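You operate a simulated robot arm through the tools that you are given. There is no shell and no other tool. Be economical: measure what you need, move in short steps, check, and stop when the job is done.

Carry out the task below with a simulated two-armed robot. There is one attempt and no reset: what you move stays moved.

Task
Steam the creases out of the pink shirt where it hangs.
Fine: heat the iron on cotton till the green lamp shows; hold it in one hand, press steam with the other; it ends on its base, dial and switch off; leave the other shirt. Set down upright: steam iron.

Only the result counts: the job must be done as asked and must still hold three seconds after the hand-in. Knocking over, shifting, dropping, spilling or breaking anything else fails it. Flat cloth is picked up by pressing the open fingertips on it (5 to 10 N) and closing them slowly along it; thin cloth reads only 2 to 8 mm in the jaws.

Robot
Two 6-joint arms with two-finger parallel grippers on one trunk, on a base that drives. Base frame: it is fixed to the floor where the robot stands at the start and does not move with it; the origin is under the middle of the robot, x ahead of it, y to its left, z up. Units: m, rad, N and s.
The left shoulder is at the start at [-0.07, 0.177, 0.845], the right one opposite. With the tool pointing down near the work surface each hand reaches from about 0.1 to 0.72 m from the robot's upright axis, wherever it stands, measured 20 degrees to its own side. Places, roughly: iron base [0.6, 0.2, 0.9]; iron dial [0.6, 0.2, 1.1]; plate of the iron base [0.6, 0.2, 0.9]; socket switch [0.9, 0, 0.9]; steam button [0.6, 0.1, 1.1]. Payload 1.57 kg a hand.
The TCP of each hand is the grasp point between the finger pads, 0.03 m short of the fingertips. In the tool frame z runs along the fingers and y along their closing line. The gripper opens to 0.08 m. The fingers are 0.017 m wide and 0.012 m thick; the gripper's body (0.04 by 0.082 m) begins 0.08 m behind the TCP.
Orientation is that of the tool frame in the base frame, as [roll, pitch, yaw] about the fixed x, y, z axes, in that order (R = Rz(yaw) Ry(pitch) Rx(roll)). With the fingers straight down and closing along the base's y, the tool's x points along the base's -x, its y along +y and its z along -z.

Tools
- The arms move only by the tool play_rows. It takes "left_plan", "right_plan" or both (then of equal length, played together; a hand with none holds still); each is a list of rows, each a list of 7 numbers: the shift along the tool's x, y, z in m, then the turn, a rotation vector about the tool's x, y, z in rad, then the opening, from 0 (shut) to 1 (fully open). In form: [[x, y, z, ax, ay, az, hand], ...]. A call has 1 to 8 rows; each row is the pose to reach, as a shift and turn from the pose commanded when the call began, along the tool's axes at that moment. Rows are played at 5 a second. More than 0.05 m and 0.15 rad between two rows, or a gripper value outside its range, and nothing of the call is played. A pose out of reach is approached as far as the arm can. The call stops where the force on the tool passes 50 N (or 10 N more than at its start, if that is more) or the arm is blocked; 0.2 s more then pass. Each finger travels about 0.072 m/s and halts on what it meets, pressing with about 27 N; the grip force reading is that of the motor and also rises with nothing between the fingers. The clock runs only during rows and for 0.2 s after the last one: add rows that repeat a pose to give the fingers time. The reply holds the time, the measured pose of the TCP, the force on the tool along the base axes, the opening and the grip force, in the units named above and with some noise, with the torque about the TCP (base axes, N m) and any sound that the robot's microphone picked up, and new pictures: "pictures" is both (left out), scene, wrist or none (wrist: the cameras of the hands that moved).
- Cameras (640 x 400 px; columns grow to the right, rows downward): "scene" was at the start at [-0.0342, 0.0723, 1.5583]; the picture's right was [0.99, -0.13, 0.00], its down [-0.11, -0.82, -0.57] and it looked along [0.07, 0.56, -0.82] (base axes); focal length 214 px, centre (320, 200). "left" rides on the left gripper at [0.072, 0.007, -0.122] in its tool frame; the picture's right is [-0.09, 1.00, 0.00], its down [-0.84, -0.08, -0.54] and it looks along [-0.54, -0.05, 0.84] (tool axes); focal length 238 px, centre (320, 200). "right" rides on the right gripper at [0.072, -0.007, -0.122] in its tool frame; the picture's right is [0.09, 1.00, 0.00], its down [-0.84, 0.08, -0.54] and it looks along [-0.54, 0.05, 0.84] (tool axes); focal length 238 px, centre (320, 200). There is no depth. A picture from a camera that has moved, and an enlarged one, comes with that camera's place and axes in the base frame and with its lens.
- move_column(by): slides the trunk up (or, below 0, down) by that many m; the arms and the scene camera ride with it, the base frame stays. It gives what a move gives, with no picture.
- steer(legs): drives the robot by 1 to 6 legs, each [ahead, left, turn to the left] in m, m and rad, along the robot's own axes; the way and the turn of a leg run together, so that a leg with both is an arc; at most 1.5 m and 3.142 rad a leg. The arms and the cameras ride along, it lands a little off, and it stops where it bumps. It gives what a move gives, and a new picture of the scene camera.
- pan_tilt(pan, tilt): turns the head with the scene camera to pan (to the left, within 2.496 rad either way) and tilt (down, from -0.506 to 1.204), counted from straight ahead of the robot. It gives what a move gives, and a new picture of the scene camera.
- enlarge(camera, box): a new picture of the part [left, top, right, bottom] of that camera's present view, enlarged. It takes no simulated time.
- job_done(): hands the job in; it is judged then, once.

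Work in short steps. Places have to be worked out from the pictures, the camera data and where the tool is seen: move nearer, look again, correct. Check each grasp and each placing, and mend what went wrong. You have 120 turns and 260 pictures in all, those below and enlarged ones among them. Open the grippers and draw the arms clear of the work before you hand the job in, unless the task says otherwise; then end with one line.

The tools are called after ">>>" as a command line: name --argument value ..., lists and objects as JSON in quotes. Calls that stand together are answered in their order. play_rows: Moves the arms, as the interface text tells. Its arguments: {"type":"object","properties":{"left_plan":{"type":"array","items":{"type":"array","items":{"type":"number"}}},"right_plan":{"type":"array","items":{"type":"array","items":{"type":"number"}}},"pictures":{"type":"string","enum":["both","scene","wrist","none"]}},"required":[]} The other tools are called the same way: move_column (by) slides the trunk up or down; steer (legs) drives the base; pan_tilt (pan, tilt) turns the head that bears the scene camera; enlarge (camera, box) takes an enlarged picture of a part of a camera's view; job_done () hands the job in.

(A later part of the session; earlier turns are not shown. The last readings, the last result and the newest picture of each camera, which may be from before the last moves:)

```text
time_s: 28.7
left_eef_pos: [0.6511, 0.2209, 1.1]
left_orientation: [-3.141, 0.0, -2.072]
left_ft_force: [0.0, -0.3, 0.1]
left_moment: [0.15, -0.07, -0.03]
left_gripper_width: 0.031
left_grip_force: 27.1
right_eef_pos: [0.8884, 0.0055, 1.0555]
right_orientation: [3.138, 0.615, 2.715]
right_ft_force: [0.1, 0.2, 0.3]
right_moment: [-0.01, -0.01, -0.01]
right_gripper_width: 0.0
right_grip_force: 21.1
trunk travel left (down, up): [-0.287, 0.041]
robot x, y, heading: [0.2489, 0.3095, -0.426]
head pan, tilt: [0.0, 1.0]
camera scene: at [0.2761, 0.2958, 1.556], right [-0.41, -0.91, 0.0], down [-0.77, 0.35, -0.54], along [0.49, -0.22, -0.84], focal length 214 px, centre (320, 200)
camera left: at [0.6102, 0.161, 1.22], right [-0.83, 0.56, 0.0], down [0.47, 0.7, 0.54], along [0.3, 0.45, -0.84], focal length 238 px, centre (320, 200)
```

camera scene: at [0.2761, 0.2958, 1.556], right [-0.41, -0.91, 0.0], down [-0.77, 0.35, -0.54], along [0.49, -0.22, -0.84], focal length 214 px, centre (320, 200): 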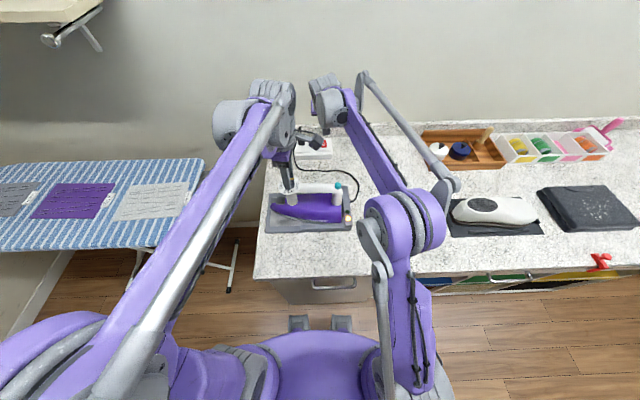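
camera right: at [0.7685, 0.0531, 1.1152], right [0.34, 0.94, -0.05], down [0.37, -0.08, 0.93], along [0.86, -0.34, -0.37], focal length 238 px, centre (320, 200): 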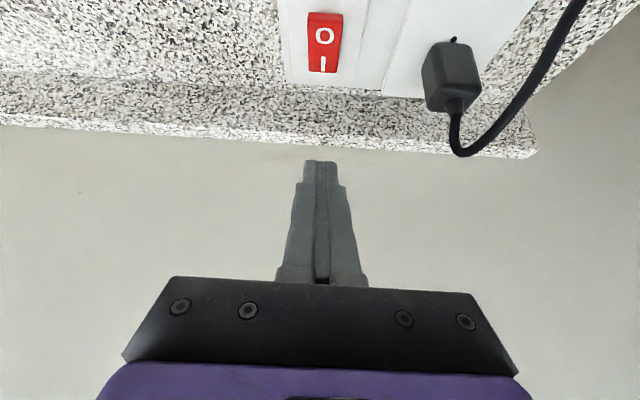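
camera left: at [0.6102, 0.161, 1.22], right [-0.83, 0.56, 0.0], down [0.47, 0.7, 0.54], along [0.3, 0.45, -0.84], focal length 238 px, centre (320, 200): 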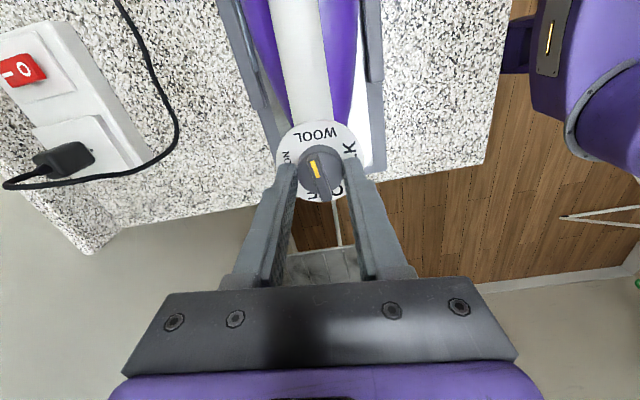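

Pointer is past WOOL, amber still lit; I keep turning to COTTON.

>>> play_rows --left_plan '[[0, 0, 0, 0, 0, -0.14, 0], [0, 0, 0, 0, 0, -0.28, 0], [0, 0, 0, 0, 0, -0.42, 0], [0, 0, 0, 0, 0, -0.56, 0], [0, 0, 0, 0, 0, -0.7, 0], [0, 0, 0, 0, 0, -0.84, 0], [0, 0, 0, 0, 0, -0.98, 0], [0, 0, 0, 0, 0, -1.12, 0]]' --pictures "wrist"

>>> enlarge --camera "left" --box '[240, 70, 400, 190]'

```text
time_s: 30.5
left_eef_pos: [0.6512, 0.2215, 1.1012]
left_orientation: [-3.14, 0.001, -0.95]
left_ft_force: [4.1, 2.3, 5.8]
left_moment: [0.19, 0.01, -0.04]
left_gripper_width: 0.0309
left_grip_force: 27.0
right_eef_pos: [0.8884, 0.0057, 1.0555]
right_orientation: [3.14, 0.618, 2.717]
right_ft_force: [-0.2, -0.1, 0.2]
right_moment: [-0.01, -0.01, -0.04]
right_gripper_width: 0.0
right_grip_force: 21.8
trunk travel left (down, up): [-0.287, 0.041]
robot x, y, heading: [0.2499, 0.3046, -0.427]
head pan, tilt: [0.0, 1.0]
camera left: at [0.6865, 0.1597, 1.2201], right [-0.86, -0.5, 0.0], down [-0.42, 0.73, 0.54], along [-0.27, 0.47, -0.84], focal length 238 px, centre (320, 200)
```

left: 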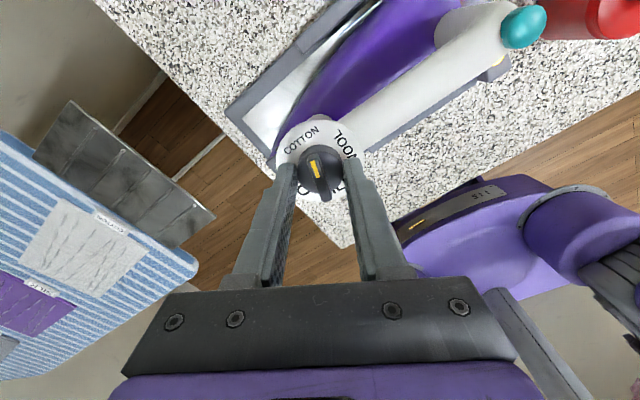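

```text
3.33 times, centred on (320, 130) of left
camera zoom: at [0.6865, 0.1597, 1.2201], right [-0.86, -0.5, 0.0], down [-0.42, 0.73, 0.54], along [-0.27, 0.47, -0.84], focal length 794 px, centre (320, 433)
```

zoom: 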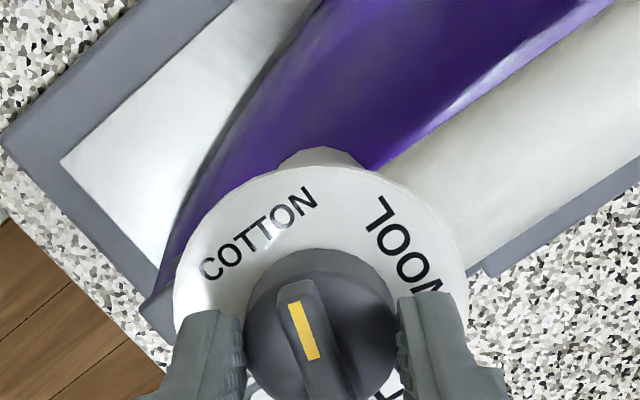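

About 0.25 rad more to COTTON; I turn that.

>>> play_rows --left_plan '[[0, 0, 0, 0, 0, -0.1, 0], [0, 0, 0, 0, 0, -0.2, 0], [0, 0, 0, 0, 0, -0.27, 0]]' --pictures "wrist"

>>> enlarge --camera "left" --box '[240, 70, 400, 190]'

```text
time_s: 31.3
left_eef_pos: [0.6663, 0.2474, 1.0993]
left_orientation: [3.134, -0.002, -0.697]
left_ft_force: [-2.1, -2.7, 7.7]
left_moment: [-0.17, 0.44, 0.0]
left_gripper_width: 0.0309
left_grip_force: 27.3
left hand out of reach, approached as far as the arm can: row 2, 3
right_eef_pos: [0.8879, 0.0057, 1.0572]
right_orientation: [3.139, 0.618, 2.715]
right_ft_force: [-0.3, 0.0, -1.1]
right_moment: [-0.04, -0.02, -0.02]
right_gripper_width: 0.0
right_grip_force: 21.7
trunk travel left (down, up): [-0.287, 0.041]
robot x, y, heading: [0.2494, 0.3038, -0.424]
head pan, tilt: [0.0, 1.0]
camera left: at [0.7178, 0.197, 1.2201], right [-0.71, -0.7, 0.01], down [-0.59, 0.6, 0.54], along [-0.39, 0.38, -0.84], focal length 238 px, centre (320, 200)
```

left: 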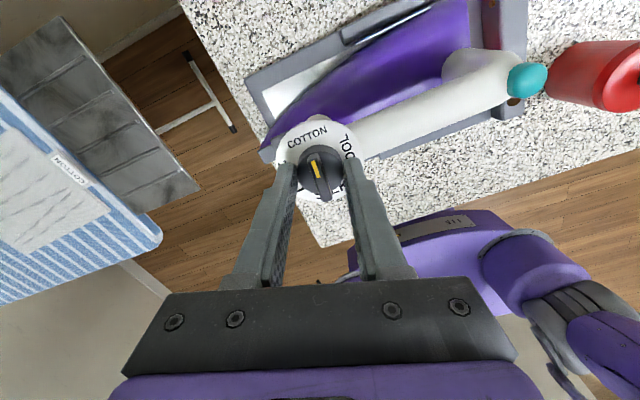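

```text
3.33 times, centred on (320, 130) of left
camera zoom: at [0.7178, 0.197, 1.2201], right [-0.71, -0.7, 0.01], down [-0.59, 0.6, 0.54], along [-0.39, 0.38, -0.84], focal length 794 px, centre (320, 433)
```

zoom: 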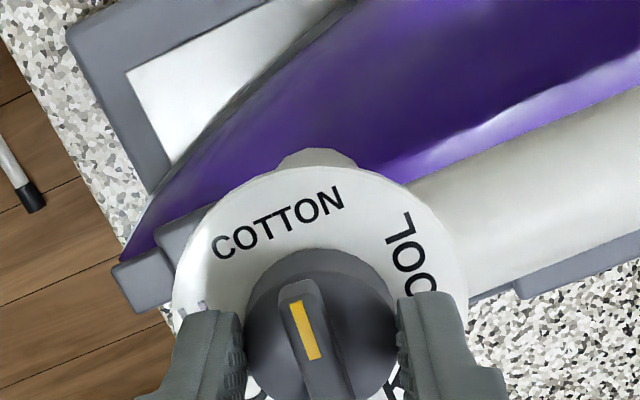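

The wrist limit dragged the iron about 3 cm forward on its base; I slide it straight back with a slight unwind.

>>> play_rows --left_plan '[[0.001, 0.007, 0, 0, 0, 0.04, 0], [0.002, 0.014, 0, 0, 0, 0.08, 0], [0.0035, 0.022, 0, 0, 0, 0.12, 0], [0.0049, 0.0297, 0, 0, 0, 0.16, 0]]' --pictures "both"

>>> enlarge --camera "scene" --box '[255, 160, 365, 245]'

>>> enlarge --camera "left" --box '[240, 70, 400, 190]'

```text
time_s: 32.3
left_eef_pos: [0.6525, 0.2216, 1.1003]
left_orientation: [-3.138, -0.001, -0.846]
left_ft_force: [1.5, 4.1, 5.6]
left_moment: [-0.09, -0.28, 0.0]
left_gripper_width: 0.031
left_grip_force: 26.7
right_eef_pos: [0.8884, 0.0058, 1.0566]
right_orientation: [3.14, 0.617, 2.715]
right_ft_force: [-0.2, 0.8, 0.5]
right_moment: [0.03, 0.0, 0.0]
right_gripper_width: 0.0
right_grip_force: 21.1
trunk travel left (down, up): [-0.287, 0.041]
robot x, y, heading: [0.2495, 0.3079, -0.421]
head pan, tilt: [0.0, 1.0]
camera scene: at [0.2754, 0.2965, 1.5561], right [-0.41, -0.91, 0.0], down [-0.77, 0.35, -0.54], along [0.49, -0.22, -0.84], focal length 214 px, centre (320, 200)
camera left: at [0.6948, 0.1628, 1.2198], right [-0.81, -0.59, 0.0], down [-0.5, 0.68, 0.54], along [-0.32, 0.44, -0.84], focal length 238 px, centre (320, 200)
```

scene: 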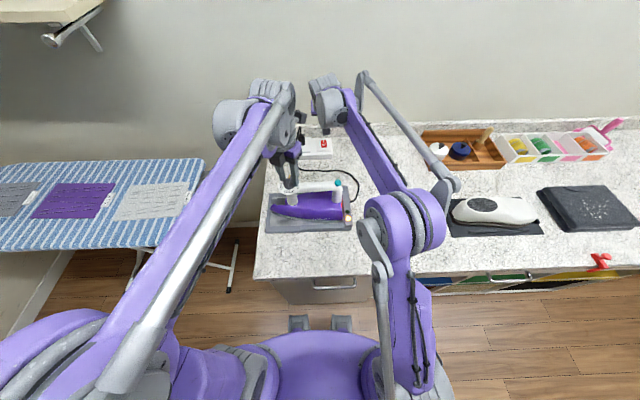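
left: 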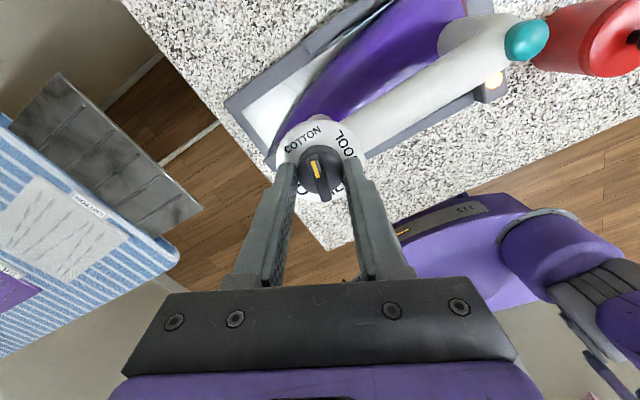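

```text
4.71 times, centred on (310, 202) of scene
camera zoom: at [0.2754, 0.2965, 1.5561], right [-0.41, -0.91, 0.0], down [-0.77, 0.35, -0.54], along [0.49, -0.22, -0.84], focal length 1009 px, centre (367, 188)
```

zoom: 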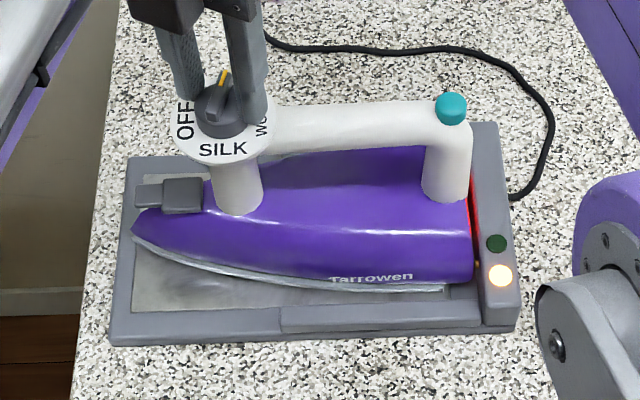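

```text
3.33 times, centred on (320, 130) of left
camera zoom: at [0.6948, 0.1628, 1.2198], right [-0.81, -0.59, 0.0], down [-0.5, 0.68, 0.54], along [-0.32, 0.44, -0.84], focal length 794 px, centre (320, 433)
```

zoom: 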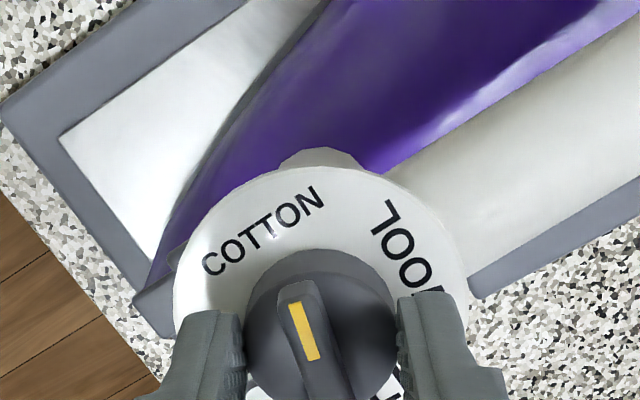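

Iron is back on its plate, amber lit; pointer is just short of COTTON. I release, lift, unwind the wrist and regrasp.

>>> play_rows --left_plan '[[0, 0, 0, 0, 0, 0, 0.65], [0, 0, 0, 0, 0, 0, 0.65], [0, 0, -0.04, 0, 0, 0, 0.65], [0, 0, -0.04, 0, 0, 0.15, 0.65], [0, 0, -0.04, 0, 0, 0.3, 0.65], [0, 0, -0.04, 0, 0, 0.45, 0.65], [0, 0, -0.04, 0, 0, 0.6, 0.65], [0, 0, -0.04, 0, 0, 0.75, 0.65]]' --pictures "wrist"

>>> enlarge --camera "left" --box '[240, 70, 400, 190]'

```text
time_s: 34.1
left_eef_pos: [0.6522, 0.2196, 1.139]
left_orientation: [-3.139, 0.002, -1.597]
left_ft_force: [-0.6, -0.7, -0.4]
left_moment: [-0.02, -0.04, -0.02]
left_gripper_width: 0.0521
left_grip_force: 0.1
right_eef_pos: [0.8885, 0.0061, 1.0561]
right_orientation: [3.137, 0.617, 2.716]
right_ft_force: [0.2, 0.0, 0.2]
right_moment: [0.02, 0.02, 0.02]
right_gripper_width: 0.0
right_grip_force: 20.5
trunk travel left (down, up): [-0.287, 0.041]
robot x, y, heading: [0.2543, 0.3061, -0.423]
head pan, tilt: [0.0, 1.0]
camera left: at [0.6435, 0.1484, 1.2596], right [-0.99, 0.12, 0.0], down [0.1, 0.83, 0.54], along [0.07, 0.54, -0.84], focal length 238 px, centre (320, 200)
```

left: 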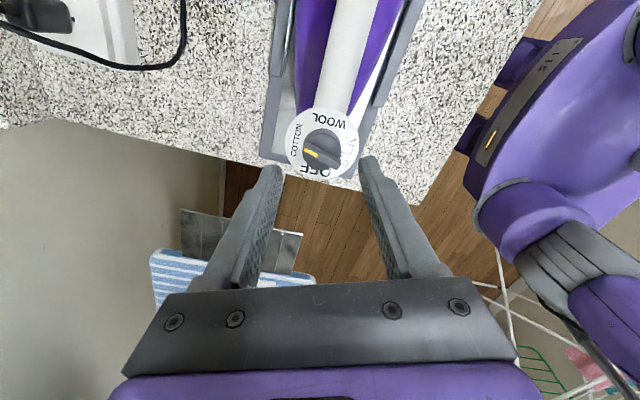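

```text
3.33 times, centred on (320, 130) of left
camera zoom: at [0.6435, 0.1484, 1.2596], right [-0.99, 0.12, 0.0], down [0.1, 0.83, 0.54], along [0.07, 0.54, -0.84], focal length 794 px, centre (320, 433)
```

zoom: 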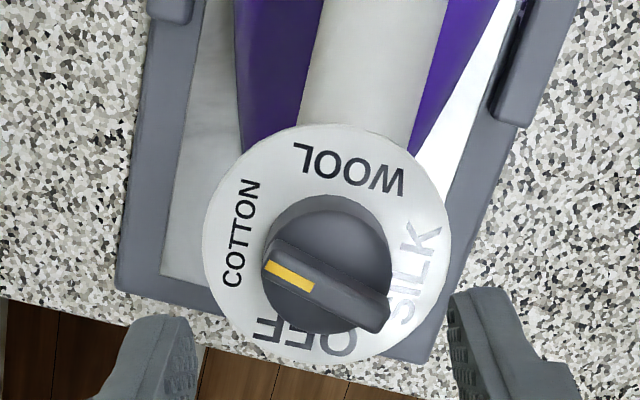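

Pointer is about 20° short of COTTON. I lower, regrip and turn 0.35 rad more.

>>> play_rows --left_plan '[[-0.002, 0.001, 0.025, 0, 0, 0, 0.65], [-0.002, 0.001, 0.039, 0, 0, 0, 0.65], [-0.002, 0.001, 0.039, 0, 0, 0, 0.2], [-0.002, 0.001, 0.039, 0, 0, 0, 0], [-0.002, 0.001, 0.039, 0, 0, 0, 0], [-0.002, 0.001, 0.039, 0, 0, -0.12, 0], [-0.002, 0.001, 0.039, 0, 0, -0.24, 0], [-0.002, 0.001, 0.039, 0, 0, -0.36, 0]]' --pictures "wrist"

>>> enlarge --camera "left" --box '[240, 70, 400, 190]'

```text
time_s: 35.9
left_eef_pos: [0.6513, 0.2233, 1.1013]
left_orientation: [-3.138, 0.001, -1.233]
left_ft_force: [3.0, -0.4, 11.0]
left_moment: [-0.02, -0.03, -0.33]
left_gripper_width: 0.0309
left_grip_force: 26.6
right_eef_pos: [0.8872, 0.0049, 1.057]
right_orientation: [3.139, 0.619, 2.715]
right_ft_force: [-0.8, -0.2, 0.5]
right_moment: [0.03, -0.01, 0.0]
right_gripper_width: 0.0
right_grip_force: 21.4
trunk travel left (down, up): [-0.287, 0.041]
robot x, y, heading: [0.2526, 0.3049, -0.424]
head pan, tilt: [0.0, 1.0]
camera left: at [0.668, 0.1527, 1.221], right [-0.97, -0.24, 0.0], down [-0.21, 0.81, 0.54], along [-0.13, 0.53, -0.84], focal length 238 px, centre (320, 200)
```

left: 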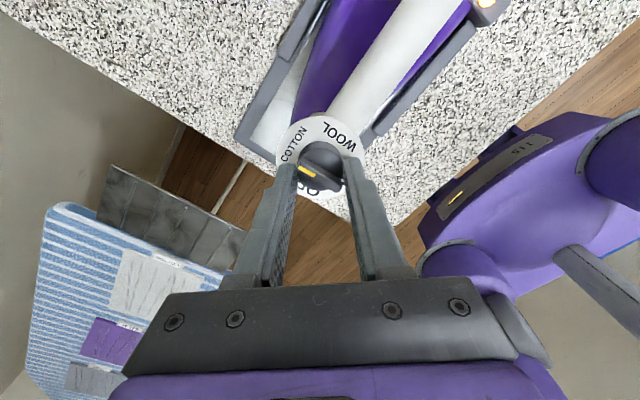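

```text
3.33 times, centred on (320, 130) of left
camera zoom: at [0.668, 0.1527, 1.221], right [-0.97, -0.24, 0.0], down [-0.21, 0.81, 0.54], along [-0.13, 0.53, -0.84], focal length 794 px, centre (320, 433)
```

zoom: 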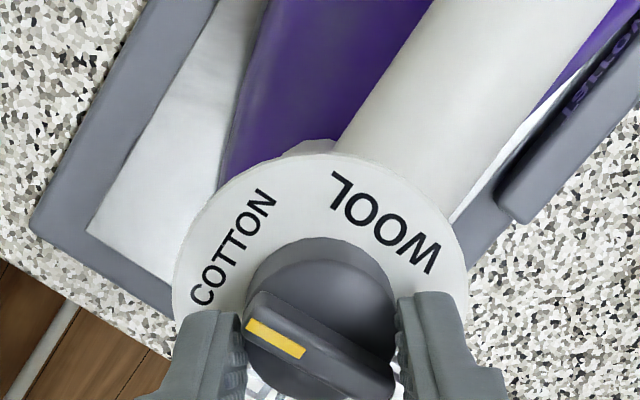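

The knob is now against its end stop at COTTON. I release, lift and check.

>>> play_rows --left_plan '[[0, 0, 0, 0, 0, 0, 0.65], [0, 0, 0, 0, 0, 0, 0.65], [0, 0, -0.04, 0, 0, 0, 0.65], [0, 0, -0.08, 0, 0, 0, 0.65]]' --pictures "both"

>>> enlarge --camera "left" --box '[260, 60, 420, 180]'

>>> enlarge --camera "scene" --box '[255, 160, 365, 245]'

```text
time_s: 36.9
left_eef_pos: [0.6527, 0.224, 1.1815]
left_orientation: [-3.141, 0.0, -1.234]
left_ft_force: [-0.6, -0.6, 0.1]
left_moment: [-0.01, 0.06, -0.01]
left_gripper_width: 0.0519
left_grip_force: 0.1
right_eef_pos: [0.8889, 0.0061, 1.0565]
right_orientation: [3.138, 0.617, 2.716]
right_ft_force: [-0.1, 0.3, 0.1]
right_moment: [-0.01, 0.01, -0.02]
right_gripper_width: 0.0001
right_grip_force: 20.8
trunk travel left (down, up): [-0.287, 0.041]
robot x, y, heading: [0.2538, 0.3075, -0.424]
head pan, tilt: [0.0, 1.0]
camera scene: at [0.2757, 0.2958, 1.5561], right [-0.41, -0.91, 0.0], down [-0.77, 0.35, -0.54], along [0.49, -0.22, -0.84], focal length 214 px, centre (320, 200)
camera left: at [0.6696, 0.153, 1.3015], right [-0.97, -0.24, 0.0], down [-0.2, 0.81, 0.54], along [-0.13, 0.53, -0.84], focal length 238 px, centre (320, 200)
```

scene: 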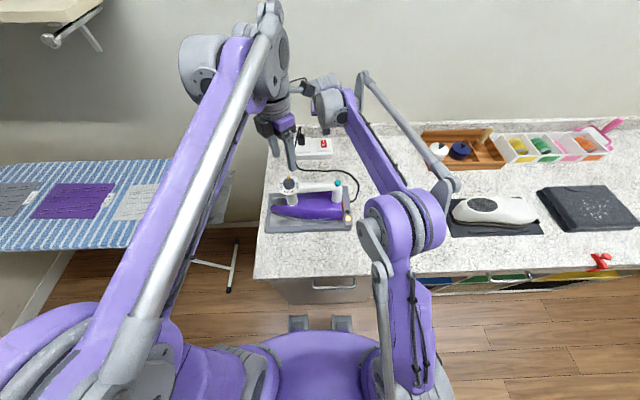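
left: 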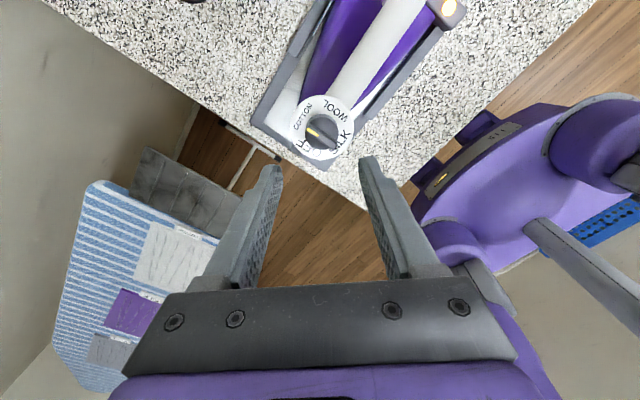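

```text
3.33 times, centred on (340, 120) of left
camera zoom: at [0.6696, 0.153, 1.3015], right [-0.97, -0.24, 0.0], down [-0.2, 0.81, 0.54], along [-0.13, 0.53, -0.84], focal length 794 px, centre (253, 467)
```

zoom: 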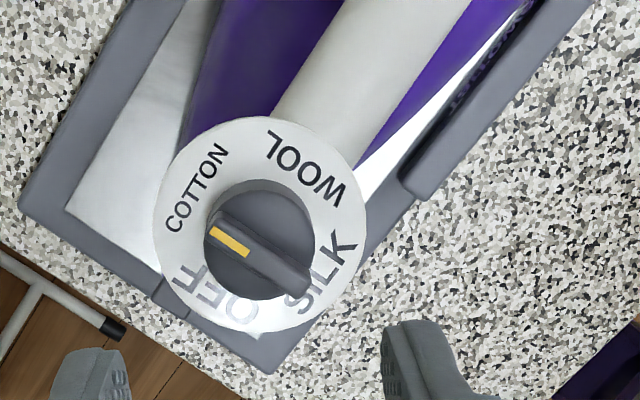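

```text
4.71 times, centred on (310, 202) of scene
camera zoom: at [0.2757, 0.2958, 1.5561], right [-0.41, -0.91, 0.0], down [-0.77, 0.35, -0.54], along [0.49, -0.22, -0.84], focal length 1009 px, centre (367, 188)
```

zoom: 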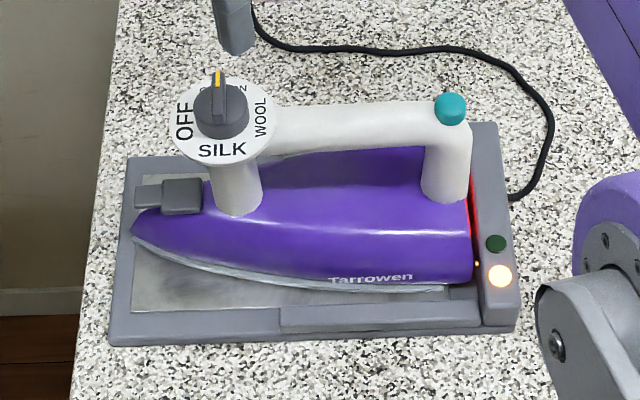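

Dial is on COTTON, amber lit. While it heats I place the left hand over the middle of the handle (about 0.624,0.158), fingers closing across it.

>>> play_rows --left_plan '[[0.013, 0.012, 0, 0, 0, 0.15, 0.8], [0.027, 0.025, 0, 0, 0, 0.3, 0.8], [0.04, 0.037, 0, 0, 0, 0.45, 0.8], [0.0533, 0.049, 0, 0, 0, 0.6, 0.8], [0.0533, 0.049, 0, 0, 0, 0.74, 0.8], [0.0533, 0.049, 0.02, 0, 0, 0.74, 0.8]]' --pictures "both"

>>> enlarge --camera "scene" --box '[255, 160, 365, 245]'

```text
time_s: 37.8
left_eef_pos: [0.633, 0.1781, 1.1822]
left_orientation: [-3.135, 0.006, -1.657]
left_ft_force: [-0.3, 1.9, 1.7]
left_moment: [-0.39, -0.05, -0.04]
left_gripper_width: 0.064
left_grip_force: 0.0
right_eef_pos: [0.8868, 0.0, 1.056]
right_orientation: [3.14, 0.616, 2.708]
right_ft_force: [0.2, 0.0, -0.3]
right_moment: [-0.02, 0.0, -0.02]
right_gripper_width: 0.0001
right_grip_force: 22.0
trunk travel left (down, up): [-0.287, 0.041]
robot x, y, heading: [0.2497, 0.3046, -0.423]
head pan, tilt: [0.0, 1.0]
stopped in row 4 (left hand): the force on the tool passed its limit at 73 N (the readings are from after the stop); the commanded pose is now the measured one
camera scene: at [0.2755, 0.2956, 1.5561], right [-0.41, -0.91, 0.0], down [-0.77, 0.35, -0.54], along [0.49, -0.22, -0.84], focal length 214 px, centre (320, 200)
camera left: at [0.6195, 0.1064, 1.3013], right [-0.98, 0.18, -0.01], down [0.15, 0.82, 0.55], along [0.1, 0.54, -0.84], focal length 238 px, centre (320, 200)
```

scene: 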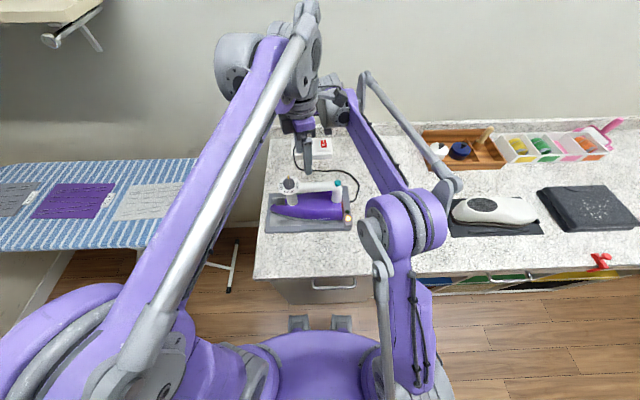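
left: 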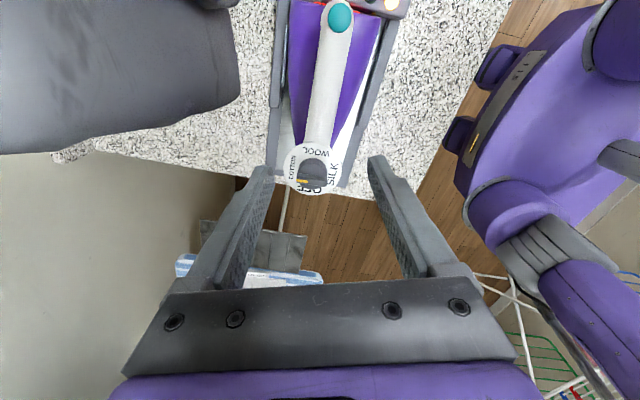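

```text
4.71 times, centred on (310, 202) of scene
camera zoom: at [0.2755, 0.2956, 1.5561], right [-0.41, -0.91, 0.0], down [-0.77, 0.35, -0.54], along [0.49, -0.22, -0.84], focal length 1009 px, centre (367, 188)
```

zoom: 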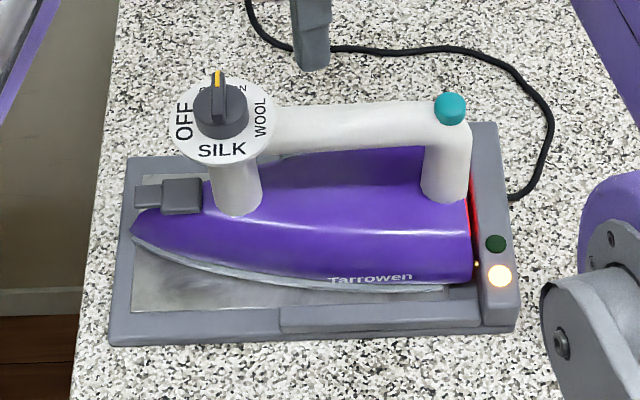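

The two wrists touched. I back the left off and lift the right arm, drawing it back and to the right.

>>> play_rows --left_plan '[[-0.02, -0.01, -0.01, 0, 0, 0, 0.8], [-0.03, -0.015, -0.02, 0, 0, 0, 0.8], [-0.03, -0.015, -0.02, 0, 0, 0, 0.8], [-0.03, -0.015, -0.02, 0, 0, 0, 0.8], [-0.03, -0.015, -0.02, 0, 0, 0, 0.8], [-0.03, -0.015, -0.02, 0, 0, 0, 0.8], [-0.03, -0.015, -0.02, 0, 0, 0, 0.8], [-0.03, -0.015, -0.02, 0, 0, 0, 0.8]]' --right_plan '[[0, 0, 0, 0, 0, 0, 0], [-0.02, -0.02, -0.03, 0, 0, 0, 0], [-0.042, -0.04, -0.061, 0, 0, 0, 0], [-0.06, -0.06, -0.09, 0, 0, 0, 0], [-0.07, -0.085, -0.12, 0, 0, 0, 0], [-0.07, -0.11, -0.15, 0, 0.1, 0, 0], [-0.05, -0.14, -0.175, 0, 0.2, 0, 0], [-0.02, -0.17, -0.2, 0, 0.3, 0, 0]]' --pictures "scene"

```text
time_s: 39.6
left_eef_pos: [0.6541, 0.2033, 1.1998]
left_orientation: [-3.139, 0.006, -1.659]
left_ft_force: [0.2, -0.3, -0.7]
left_moment: [0.01, -0.01, -0.01]
left_gripper_width: 0.0639
left_grip_force: 0.1
right_eef_pos: [0.7276, -0.1146, 1.2301]
right_orientation: [3.139, 0.315, 2.709]
right_ft_force: [1.1, 1.1, -0.3]
right_moment: [-0.02, 0.0, 0.02]
right_gripper_width: 0.0002
right_grip_force: 22.0
right hand out of reach, approached as far as the arm can: row 6, 7
trunk travel left (down, up): [-0.287, 0.041]
robot x, y, heading: [0.25, 0.3066, -0.426]
head pan, tilt: [0.0, 1.0]
camera scene: at [0.2784, 0.2936, 1.556], right [-0.41, -0.91, 0.0], down [-0.77, 0.35, -0.54], along [0.49, -0.22, -0.84], focal length 214 px, centre (320, 200)
```

scene: 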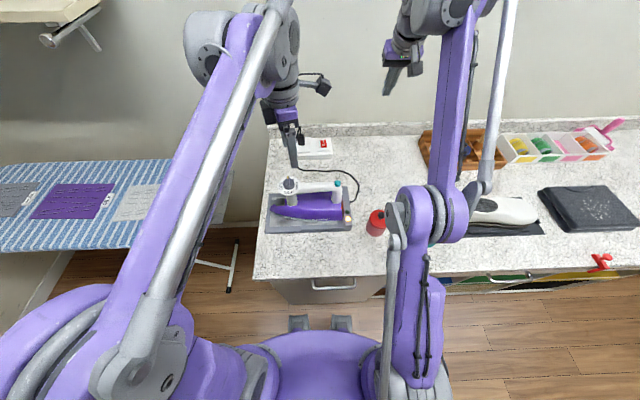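

Right arm is clear. I finish placing the left hand above the handle.

>>> play_rows --left_plan '[[0.016, 0.009, 0, 0, 0, 0.11, 0.8], [0.032, 0.018, 0.01, 0, 0, 0.22, 0.8], [0.0485, 0.026, 0.03, 0, 0, 0.33, 0.8]]' --pictures "both"

>>> enlarge --camera "left" --box '[220, 0, 420, 200]'

```text
time_s: 40.4
left_eef_pos: [0.6191, 0.1594, 1.1721]
left_orientation: [-3.136, 0.006, -1.99]
left_ft_force: [0.4, -0.4, 0.1]
left_moment: [-0.04, -0.01, 0.0]
left_gripper_width: 0.064
left_grip_force: 0.1
right_eef_pos: [0.7249, -0.1124, 1.2309]
right_orientation: [3.14, 0.318, 2.709]
right_ft_force: [-1.2, 0.2, 0.8]
right_moment: [-0.01, -0.02, -0.02]
right_gripper_width: 0.0
right_grip_force: 20.9
trunk travel left (down, up): [-0.287, 0.041]
robot x, y, heading: [0.2519, 0.3064, -0.423]
head pan, tilt: [0.0, 1.0]
camera scene: at [0.275, 0.2958, 1.556], right [-0.41, -0.91, 0.0], down [-0.77, 0.35, -0.54], along [0.49, -0.22, -0.84], focal length 214 px, centre (320, 200)
camera left: at [0.5836, 0.0957, 1.2915], right [-0.87, 0.49, 0.0], down [0.41, 0.73, 0.55], along [0.27, 0.48, -0.84], focal length 238 px, centre (320, 200)
```

scene: 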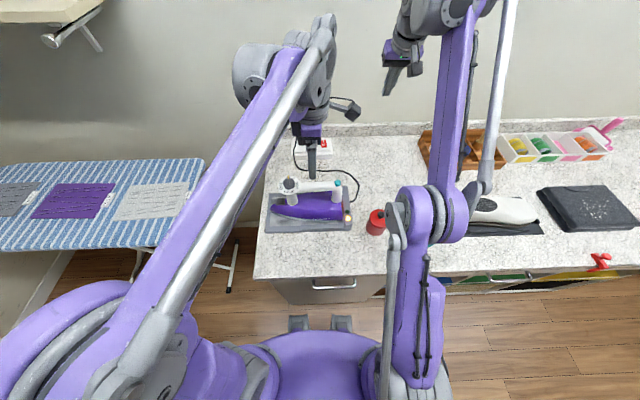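
left: 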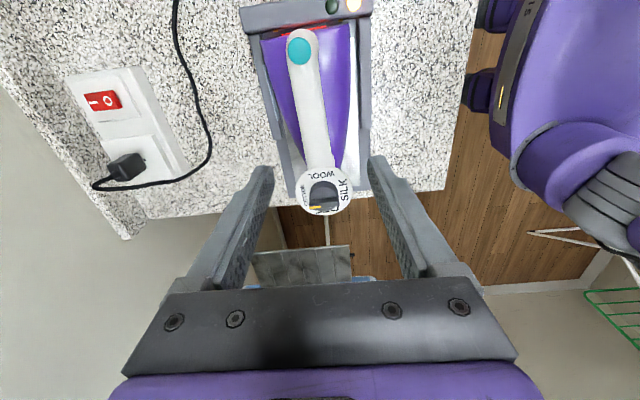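

```text
2.00 times, centred on (320, 100) of left
camera zoom: at [0.5836, 0.0957, 1.2915], right [-0.87, 0.49, 0.0], down [0.41, 0.73, 0.55], along [0.27, 0.48, -0.84], focal length 477 px, centre (320, 400)
```

zoom: 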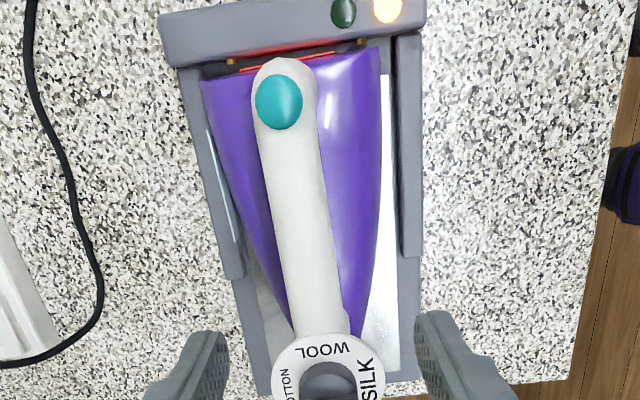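

Handle runs through (0.6255,0.157); I shift 6.5 mm and descend around it, leaving the fingers open.

>>> play_rows --left_plan '[[0, -0.0065, 0.04, 0, 0, 0, 0.8], [0, -0.0065, 0.08, 0, 0, 0, 0.8], [0, -0.0065, 0.11, 0, 0, 0, 0.8], [0, -0.0065, 0.127, 0, 0, 0, 0.8]]' --pictures "both"

>>> enlarge --camera "scene" --box '[255, 140, 375, 245]'

```text
time_s: 41.4
left_eef_pos: [0.6284, 0.1572, 1.0464]
left_orientation: [-3.137, 0.007, -1.988]
left_ft_force: [0.2, 0.6, 1.1]
left_moment: [-0.02, -0.01, 0.01]
left_gripper_width: 0.0643
left_grip_force: 0.0
right_eef_pos: [0.726, -0.1119, 1.231]
right_orientation: [3.141, 0.318, 2.709]
right_ft_force: [-0.7, 0.3, -0.3]
right_moment: [0.0, -0.02, 0.0]
right_gripper_width: 0.0
right_grip_force: 20.9
trunk travel left (down, up): [-0.287, 0.041]
robot x, y, heading: [0.2519, 0.3038, -0.423]
head pan, tilt: [0.0, 1.0]
camera scene: at [0.2757, 0.2959, 1.5561], right [-0.41, -0.91, 0.0], down [-0.77, 0.35, -0.54], along [0.49, -0.22, -0.84], focal length 214 px, centre (320, 200)
camera left: at [0.5916, 0.0942, 1.1653], right [-0.87, 0.49, 0.0], down [0.41, 0.73, 0.55], along [0.27, 0.48, -0.84], focal length 238 px, centre (320, 200)
```

scene: 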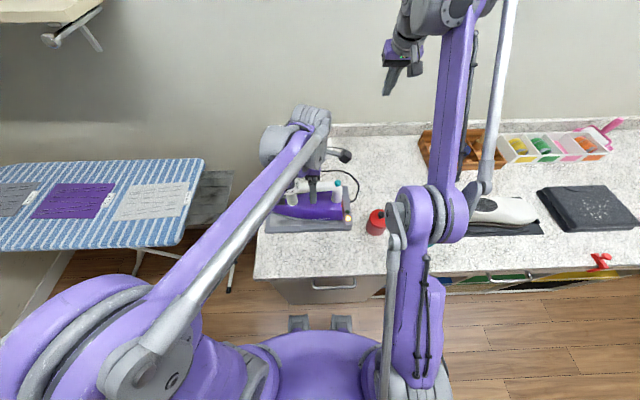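
left: 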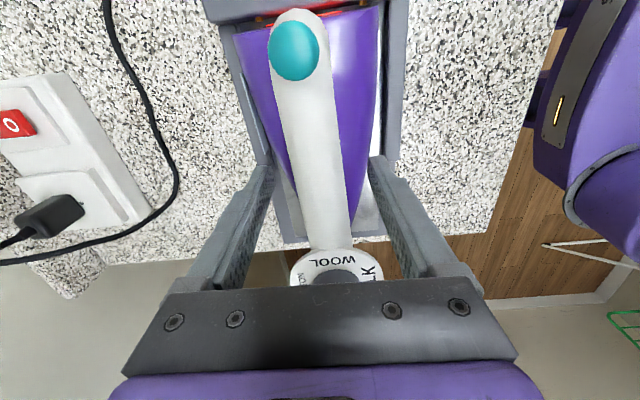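

```text
3.81 times, centred on (315, 192) of scene
camera zoom: at [0.2757, 0.2959, 1.5561], right [-0.41, -0.91, 0.0], down [-0.77, 0.35, -0.54], along [0.49, -0.22, -0.84], focal length 817 px, centre (339, 229)
```

zoom: 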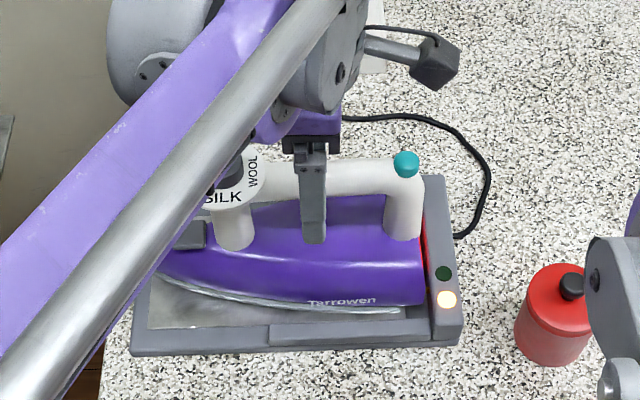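

The hand straddles the handle well. While heating runs, I look at the shirts to plan.

>>> pan_tilt --pan 2.49 --tilt 0.35

>>> enlarge --camera "scene" --box '[0, 20, 320, 320]'

```text
time_s: 43.6
left_eef_pos: [0.6272, 0.1582, 1.0458]
left_orientation: [-3.138, 0.007, -1.988]
left_ft_force: [0.6, 0.1, 0.8]
left_moment: [0.03, -0.01, -0.01]
left_gripper_width: 0.0642
left_grip_force: 0.0
right_eef_pos: [0.7257, -0.1121, 1.2321]
right_orientation: [3.14, 0.318, 2.709]
right_ft_force: [-0.8, -0.2, 0.4]
right_moment: [-0.02, 0.02, -0.02]
right_gripper_width: 0.0001
right_grip_force: 22.0
trunk travel left (down, up): [-0.287, 0.041]
robot x, y, heading: [0.255, 0.3071, -0.422]
head pan, tilt: [2.491, 0.351]
camera scene: at [0.1678, 0.4065, 1.6108], right [0.88, 0.48, 0.0], down [0.16, -0.3, -0.94], along [-0.45, 0.83, -0.34], focal length 214 px, centre (320, 200)
```

scene: 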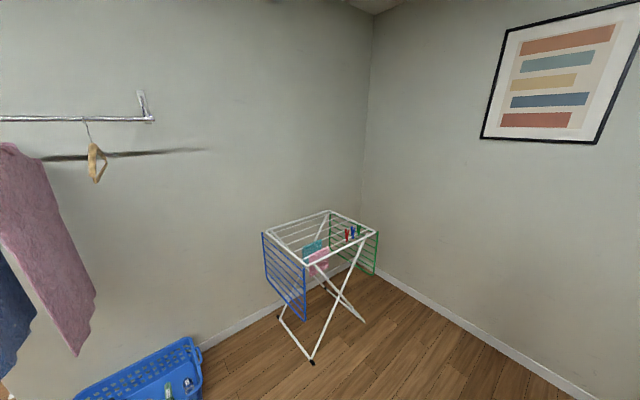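

```text
1.33 times, centred on (160, 170) of scene
camera zoom: at [0.1678, 0.4065, 1.6108], right [0.88, 0.48, 0.0], down [0.16, -0.3, -0.94], along [-0.45, 0.83, -0.34], focal length 286 px, centre (533, 240)
```

zoom: 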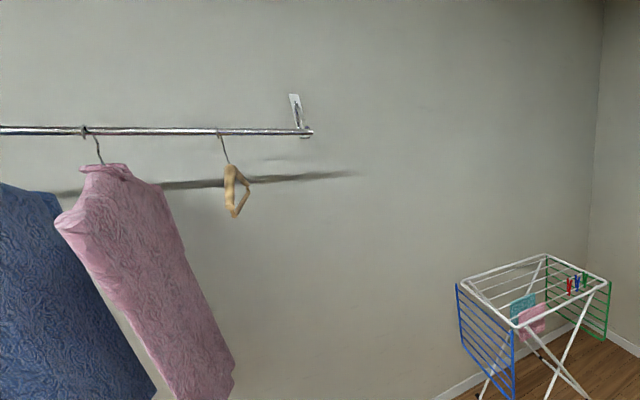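

Shirt: hanger at about (-0.99,0.53), cloth z 0.8–1.48, its clear face looks toward (0.37,0.93). I turn the head back to check the lamps.

>>> pan_tilt --pan -0.15 --tilt 0.95

>>> enlarge --camera "scene" --box '[200, 130, 340, 250]'

```text
time_s: 46.0
left_eef_pos: [0.6281, 0.1581, 1.0467]
left_orientation: [-3.139, 0.007, -1.988]
left_ft_force: [0.5, 0.1, 0.1]
left_moment: [0.01, -0.01, -0.04]
left_gripper_width: 0.064
left_grip_force: 0.1
right_eef_pos: [0.7264, -0.1137, 1.2311]
right_orientation: [3.138, 0.317, 2.708]
right_ft_force: [-0.1, -0.1, 0.0]
right_moment: [0.06, 0.02, 0.02]
right_gripper_width: 0.0
right_grip_force: 22.2
trunk travel left (down, up): [-0.287, 0.041]
robot x, y, heading: [0.2528, 0.3058, -0.429]
head pan, tilt: [-0.15, 0.949]
camera scene: at [0.2731, 0.2851, 1.5597], right [-0.54, -0.84, 0.0], down [-0.68, 0.44, -0.58], along [0.49, -0.32, -0.81], focal length 214 px, centre (320, 200)
```

scene: 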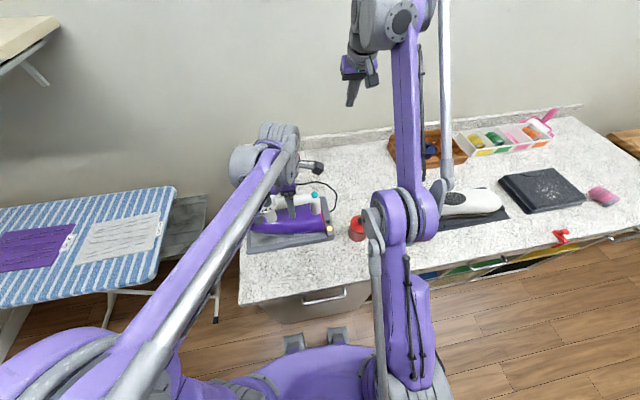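

```text
3.33 times, centred on (270, 190) of scene
camera zoom: at [0.2731, 0.2851, 1.5597], right [-0.54, -0.84, 0.0], down [-0.68, 0.44, -0.58], along [0.49, -0.32, -0.81], focal length 715 px, centre (487, 233)
```

zoom: 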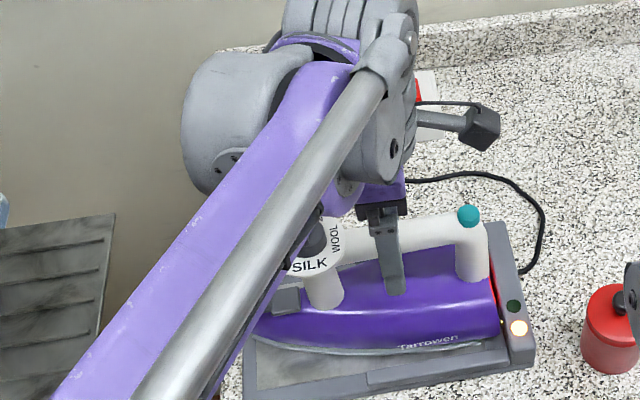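

Still amber. I close the grip on the handle while waiting.

>>> play_rows --left_plan '[[0, 0, -0.005, 0, 0, 0, 0.5], [0, 0, -0.005, 0, 0, 0, 0.3], [0, 0, -0.005, 0, 0, 0, 0.1], [0, 0, -0.005, 0, 0, 0, 0.0], [0, 0, -0.005, 0, 0, 0, 0], [0, 0, -0.005, 0, 0, 0, 0], [0, 0, -0.005, 0, 0, 0, 0], [0, 0, -0.005, 0, 0, 0, 0]]' --pictures "none"

>>> enlarge --camera "scene" --box '[200, 130, 340, 250]'

```text
time_s: 47.8
left_eef_pos: [0.6271, 0.1579, 1.0502]
left_orientation: [-3.138, 0.007, -1.986]
left_ft_force: [-0.2, 0.3, 0.1]
left_moment: [-0.01, 0.03, 0.21]
left_gripper_width: 0.0283
left_grip_force: 27.2
right_eef_pos: [0.726, -0.113, 1.2316]
right_orientation: [3.141, 0.316, 2.709]
right_ft_force: [0.8, -0.5, -0.8]
right_moment: [-0.01, 0.0, -0.01]
right_gripper_width: 0.0001
right_grip_force: 21.4
trunk travel left (down, up): [-0.287, 0.041]
robot x, y, heading: [0.2514, 0.3093, -0.425]
head pan, tilt: [-0.15, 0.949]
```

```text
3.33 times, centred on (270, 190) of scene
camera zoom: at [0.2732, 0.2851, 1.5597], right [-0.54, -0.84, 0.0], down [-0.68, 0.44, -0.58], along [0.49, -0.32, -0.81], focal length 715 px, centre (487, 233)
```

zoom: 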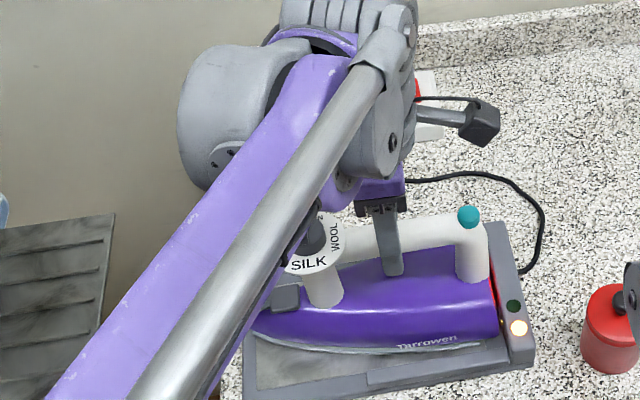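

Gripped (28 mm). I wait for the green lamp.

>>> play_rows --left_plan '[[0, 0, 0, 0, 0, 0, 0], [0, 0, 0, 0, 0, 0, 0], [0, 0, 0, 0, 0, 0, 0], [0, 0, 0, 0, 0, 0, 0], [0, 0, 0, 0, 0, 0, 0], [0, 0, 0, 0, 0, 0, 0], [0, 0, 0, 0, 0, 0, 0], [0, 0, 0, 0, 0, 0, 0]]' --pictures "none"

>>> play_rows --left_plan '[[0, 0, 0, 0, 0, 0, 0], [0, 0, 0, 0, 0, 0, 0], [0, 0, 0, 0, 0, 0, 0], [0, 0, 0, 0, 0, 0, 0], [0, 0, 0, 0, 0, 0, 0], [0, 0, 0, 0, 0, 0, 0], [0, 0, 0, 0, 0, 0, 0], [0, 0, 0, 0, 0, 0, 0]]' --pictures "none"

>>> play_rows --left_plan '[[0, 0, 0, 0, 0, 0, 0], [0, 0, 0, 0, 0, 0, 0], [0, 0, 0, 0, 0, 0, 0], [0, 0, 0, 0, 0, 0, 0], [0, 0, 0, 0, 0, 0, 0], [0, 0, 0, 0, 0, 0, 0], [0, 0, 0, 0, 0, 0, 0], [0, 0, 0, 0, 0, 0, 0]]' --pictures "none"

>>> enlarge --camera "scene" --box '[200, 130, 340, 250]'

```text
time_s: 49.6
left_eef_pos: [0.6269, 0.1573, 1.0509]
left_orientation: [-3.14, 0.007, -1.988]
left_ft_force: [0.3, -0.8, 0.3]
left_moment: [0.0, 0.01, 0.21]
left_gripper_width: 0.0284
left_grip_force: 27.6
right_eef_pos: [0.725, -0.1119, 1.2315]
right_orientation: [3.14, 0.317, 2.709]
right_ft_force: [0.1, 1.6, -0.3]
right_moment: [0.01, 0.0, -0.02]
right_gripper_width: 0.0
right_grip_force: 21.5
trunk travel left (down, up): [-0.287, 0.041]
robot x, y, heading: [0.254, 0.3077, -0.421]
head pan, tilt: [-0.15, 0.949]
```

```text
time_s: 51.4
left_eef_pos: [0.627, 0.1571, 1.051]
left_orientation: [-3.138, 0.006, -1.988]
left_ft_force: [0.0, 0.9, 0.2]
left_moment: [-0.01, -0.03, 0.29]
left_gripper_width: 0.028
left_grip_force: 27.7
right_eef_pos: [0.7245, -0.1125, 1.2309]
right_orientation: [3.14, 0.318, 2.709]
right_ft_force: [-0.2, 0.5, -0.3]
right_moment: [0.0, 0.03, -0.01]
right_gripper_width: 0.0001
right_grip_force: 22.0
trunk travel left (down, up): [-0.287, 0.041]
robot x, y, heading: [0.2536, 0.3067, -0.423]
head pan, tilt: [-0.15, 0.949]
```

```text
time_s: 53.2
left_eef_pos: [0.6276, 0.158, 1.0525]
left_orientation: [-3.137, 0.007, -1.989]
left_ft_force: [-0.3, 0.3, 0.1]
left_moment: [-0.01, -0.01, 0.28]
left_gripper_width: 0.0282
left_grip_force: 27.2
right_eef_pos: [0.7263, -0.1124, 1.2312]
right_orientation: [3.14, 0.319, 2.709]
right_ft_force: [-1.0, 0.0, -0.2]
right_moment: [-0.01, -0.02, 0.02]
right_gripper_width: 0.0
right_grip_force: 21.7
trunk travel left (down, up): [-0.287, 0.041]
robot x, y, heading: [0.2516, 0.3082, -0.423]
head pan, tilt: [-0.15, 0.949]
```

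```text
3.33 times, centred on (270, 190) of scene
camera zoom: at [0.2731, 0.2851, 1.5597], right [-0.54, -0.84, 0.0], down [-0.68, 0.44, -0.58], along [0.49, -0.32, -0.81], focal length 715 px, centre (487, 233)
```

zoom: 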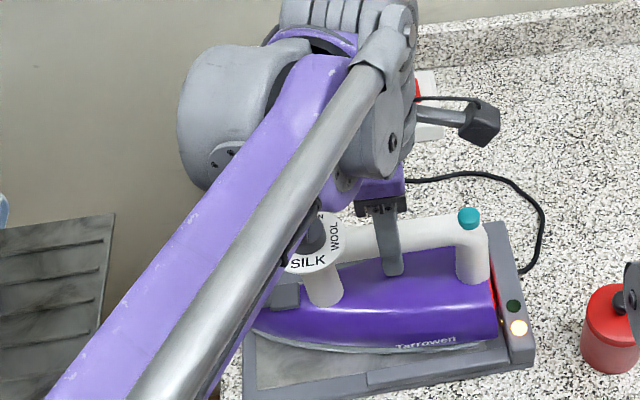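

Still amber; keep waiting.

>>> play_rows --left_plan '[[0, 0, 0, 0, 0, 0, 0], [0, 0, 0, 0, 0, 0, 0], [0, 0, 0, 0, 0, 0, 0], [0, 0, 0, 0, 0, 0, 0], [0, 0, 0, 0, 0, 0, 0], [0, 0, 0, 0, 0, 0, 0], [0, 0, 0, 0, 0, 0, 0], [0, 0, 0, 0, 0, 0, 0]]' --pictures "none"

>>> play_rows --left_plan '[[0, 0, 0, 0, 0, 0, 0], [0, 0, 0, 0, 0, 0, 0], [0, 0, 0, 0, 0, 0, 0], [0, 0, 0, 0, 0, 0, 0], [0, 0, 0, 0, 0, 0, 0], [0, 0, 0, 0, 0, 0, 0], [0, 0, 0, 0, 0, 0, 0], [0, 0, 0, 0, 0, 0, 0]]' --pictures "none"

>>> play_rows --left_plan '[[0, 0, 0, 0, 0, 0, 0], [0, 0, 0, 0, 0, 0, 0], [0, 0, 0, 0, 0, 0, 0], [0, 0, 0, 0, 0, 0, 0], [0, 0, 0, 0, 0, 0, 0], [0, 0, 0, 0, 0, 0, 0], [0, 0, 0, 0, 0, 0, 0], [0, 0, 0, 0, 0, 0, 0]]' --pictures "none"

>>> play_rows --left_plan '[[0, 0, 0, 0, 0, 0, 0], [0, 0, 0, 0, 0, 0, 0], [0, 0, 0, 0, 0, 0, 0], [0, 0, 0, 0, 0, 0, 0], [0, 0, 0, 0, 0, 0, 0], [0, 0, 0, 0, 0, 0, 0], [0, 0, 0, 0, 0, 0, 0], [0, 0, 0, 0, 0, 0, 0]]' --pictures "none"

>>> enlarge --camera "scene" --box '[200, 130, 340, 250]'

```text
time_s: 55.0
left_eef_pos: [0.6275, 0.1578, 1.0516]
left_orientation: [-3.139, 0.008, -1.989]
left_ft_force: [-0.2, 0.5, 0.3]
left_moment: [0.01, 0.03, 0.29]
left_gripper_width: 0.0283
left_grip_force: 27.3
right_eef_pos: [0.7261, -0.1127, 1.2302]
right_orientation: [3.14, 0.318, 2.708]
right_ft_force: [-0.2, 0.0, 0.2]
right_moment: [0.01, 0.03, 0.05]
right_gripper_width: 0.0
right_grip_force: 21.4
trunk travel left (down, up): [-0.287, 0.041]
robot x, y, heading: [0.2532, 0.3094, -0.424]
head pan, tilt: [-0.15, 0.949]
```

```text
time_s: 56.8
left_eef_pos: [0.6275, 0.1582, 1.0516]
left_orientation: [-3.138, 0.006, -1.986]
left_ft_force: [-0.3, 0.5, 0.3]
left_moment: [0.0, 0.0, 0.26]
left_gripper_width: 0.0281
left_grip_force: 27.1
right_eef_pos: [0.7253, -0.1123, 1.2308]
right_orientation: [3.14, 0.319, 2.709]
right_ft_force: [-0.5, -0.2, -0.1]
right_moment: [-0.01, -0.02, 0.01]
right_gripper_width: 0.0
right_grip_force: 21.4
trunk travel left (down, up): [-0.287, 0.041]
robot x, y, heading: [0.2505, 0.3038, -0.425]
head pan, tilt: [-0.15, 0.949]
```

```text
time_s: 58.6
left_eef_pos: [0.6276, 0.1573, 1.051]
left_orientation: [-3.138, 0.007, -1.988]
left_ft_force: [0.1, -0.2, 0.1]
left_moment: [0.0, 0.02, 0.3]
left_gripper_width: 0.0278
left_grip_force: 27.5
right_eef_pos: [0.7252, -0.1129, 1.2308]
right_orientation: [3.14, 0.318, 2.71]
right_ft_force: [1.4, 0.1, -0.8]
right_moment: [-0.02, 0.03, -0.01]
right_gripper_width: 0.0002
right_grip_force: 21.5
trunk travel left (down, up): [-0.287, 0.041]
robot x, y, heading: [0.2499, 0.3038, -0.424]
head pan, tilt: [-0.15, 0.949]
```

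```text
time_s: 60.4
left_eef_pos: [0.6273, 0.158, 1.0494]
left_orientation: [-3.138, 0.007, -1.987]
left_ft_force: [-0.9, -0.3, 0.1]
left_moment: [-0.02, 0.01, 0.29]
left_gripper_width: 0.0279
left_grip_force: 26.9
right_eef_pos: [0.7255, -0.112, 1.2309]
right_orientation: [3.14, 0.319, 2.709]
right_ft_force: [-0.8, 0.1, 0.2]
right_moment: [0.0, 0.03, 0.01]
right_gripper_width: 0.0
right_grip_force: 21.6
trunk travel left (down, up): [-0.287, 0.041]
robot x, y, heading: [0.2529, 0.307, -0.427]
head pan, tilt: [-0.15, 0.949]
```

```text
3.33 times, centred on (270, 190) of scene
camera zoom: at [0.2731, 0.2851, 1.5597], right [-0.54, -0.84, 0.0], down [-0.68, 0.44, -0.58], along [0.49, -0.32, -0.81], focal length 715 px, centre (487, 233)
```

zoom: 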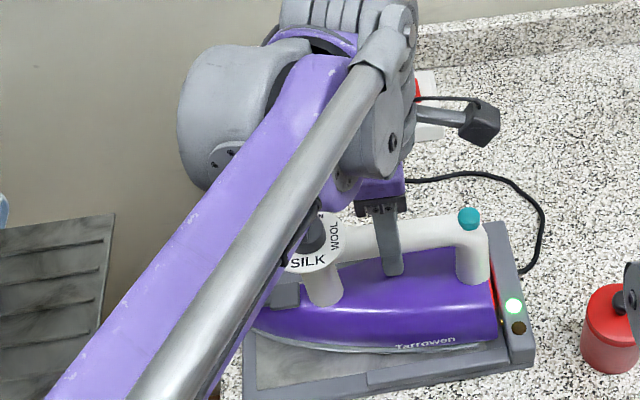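

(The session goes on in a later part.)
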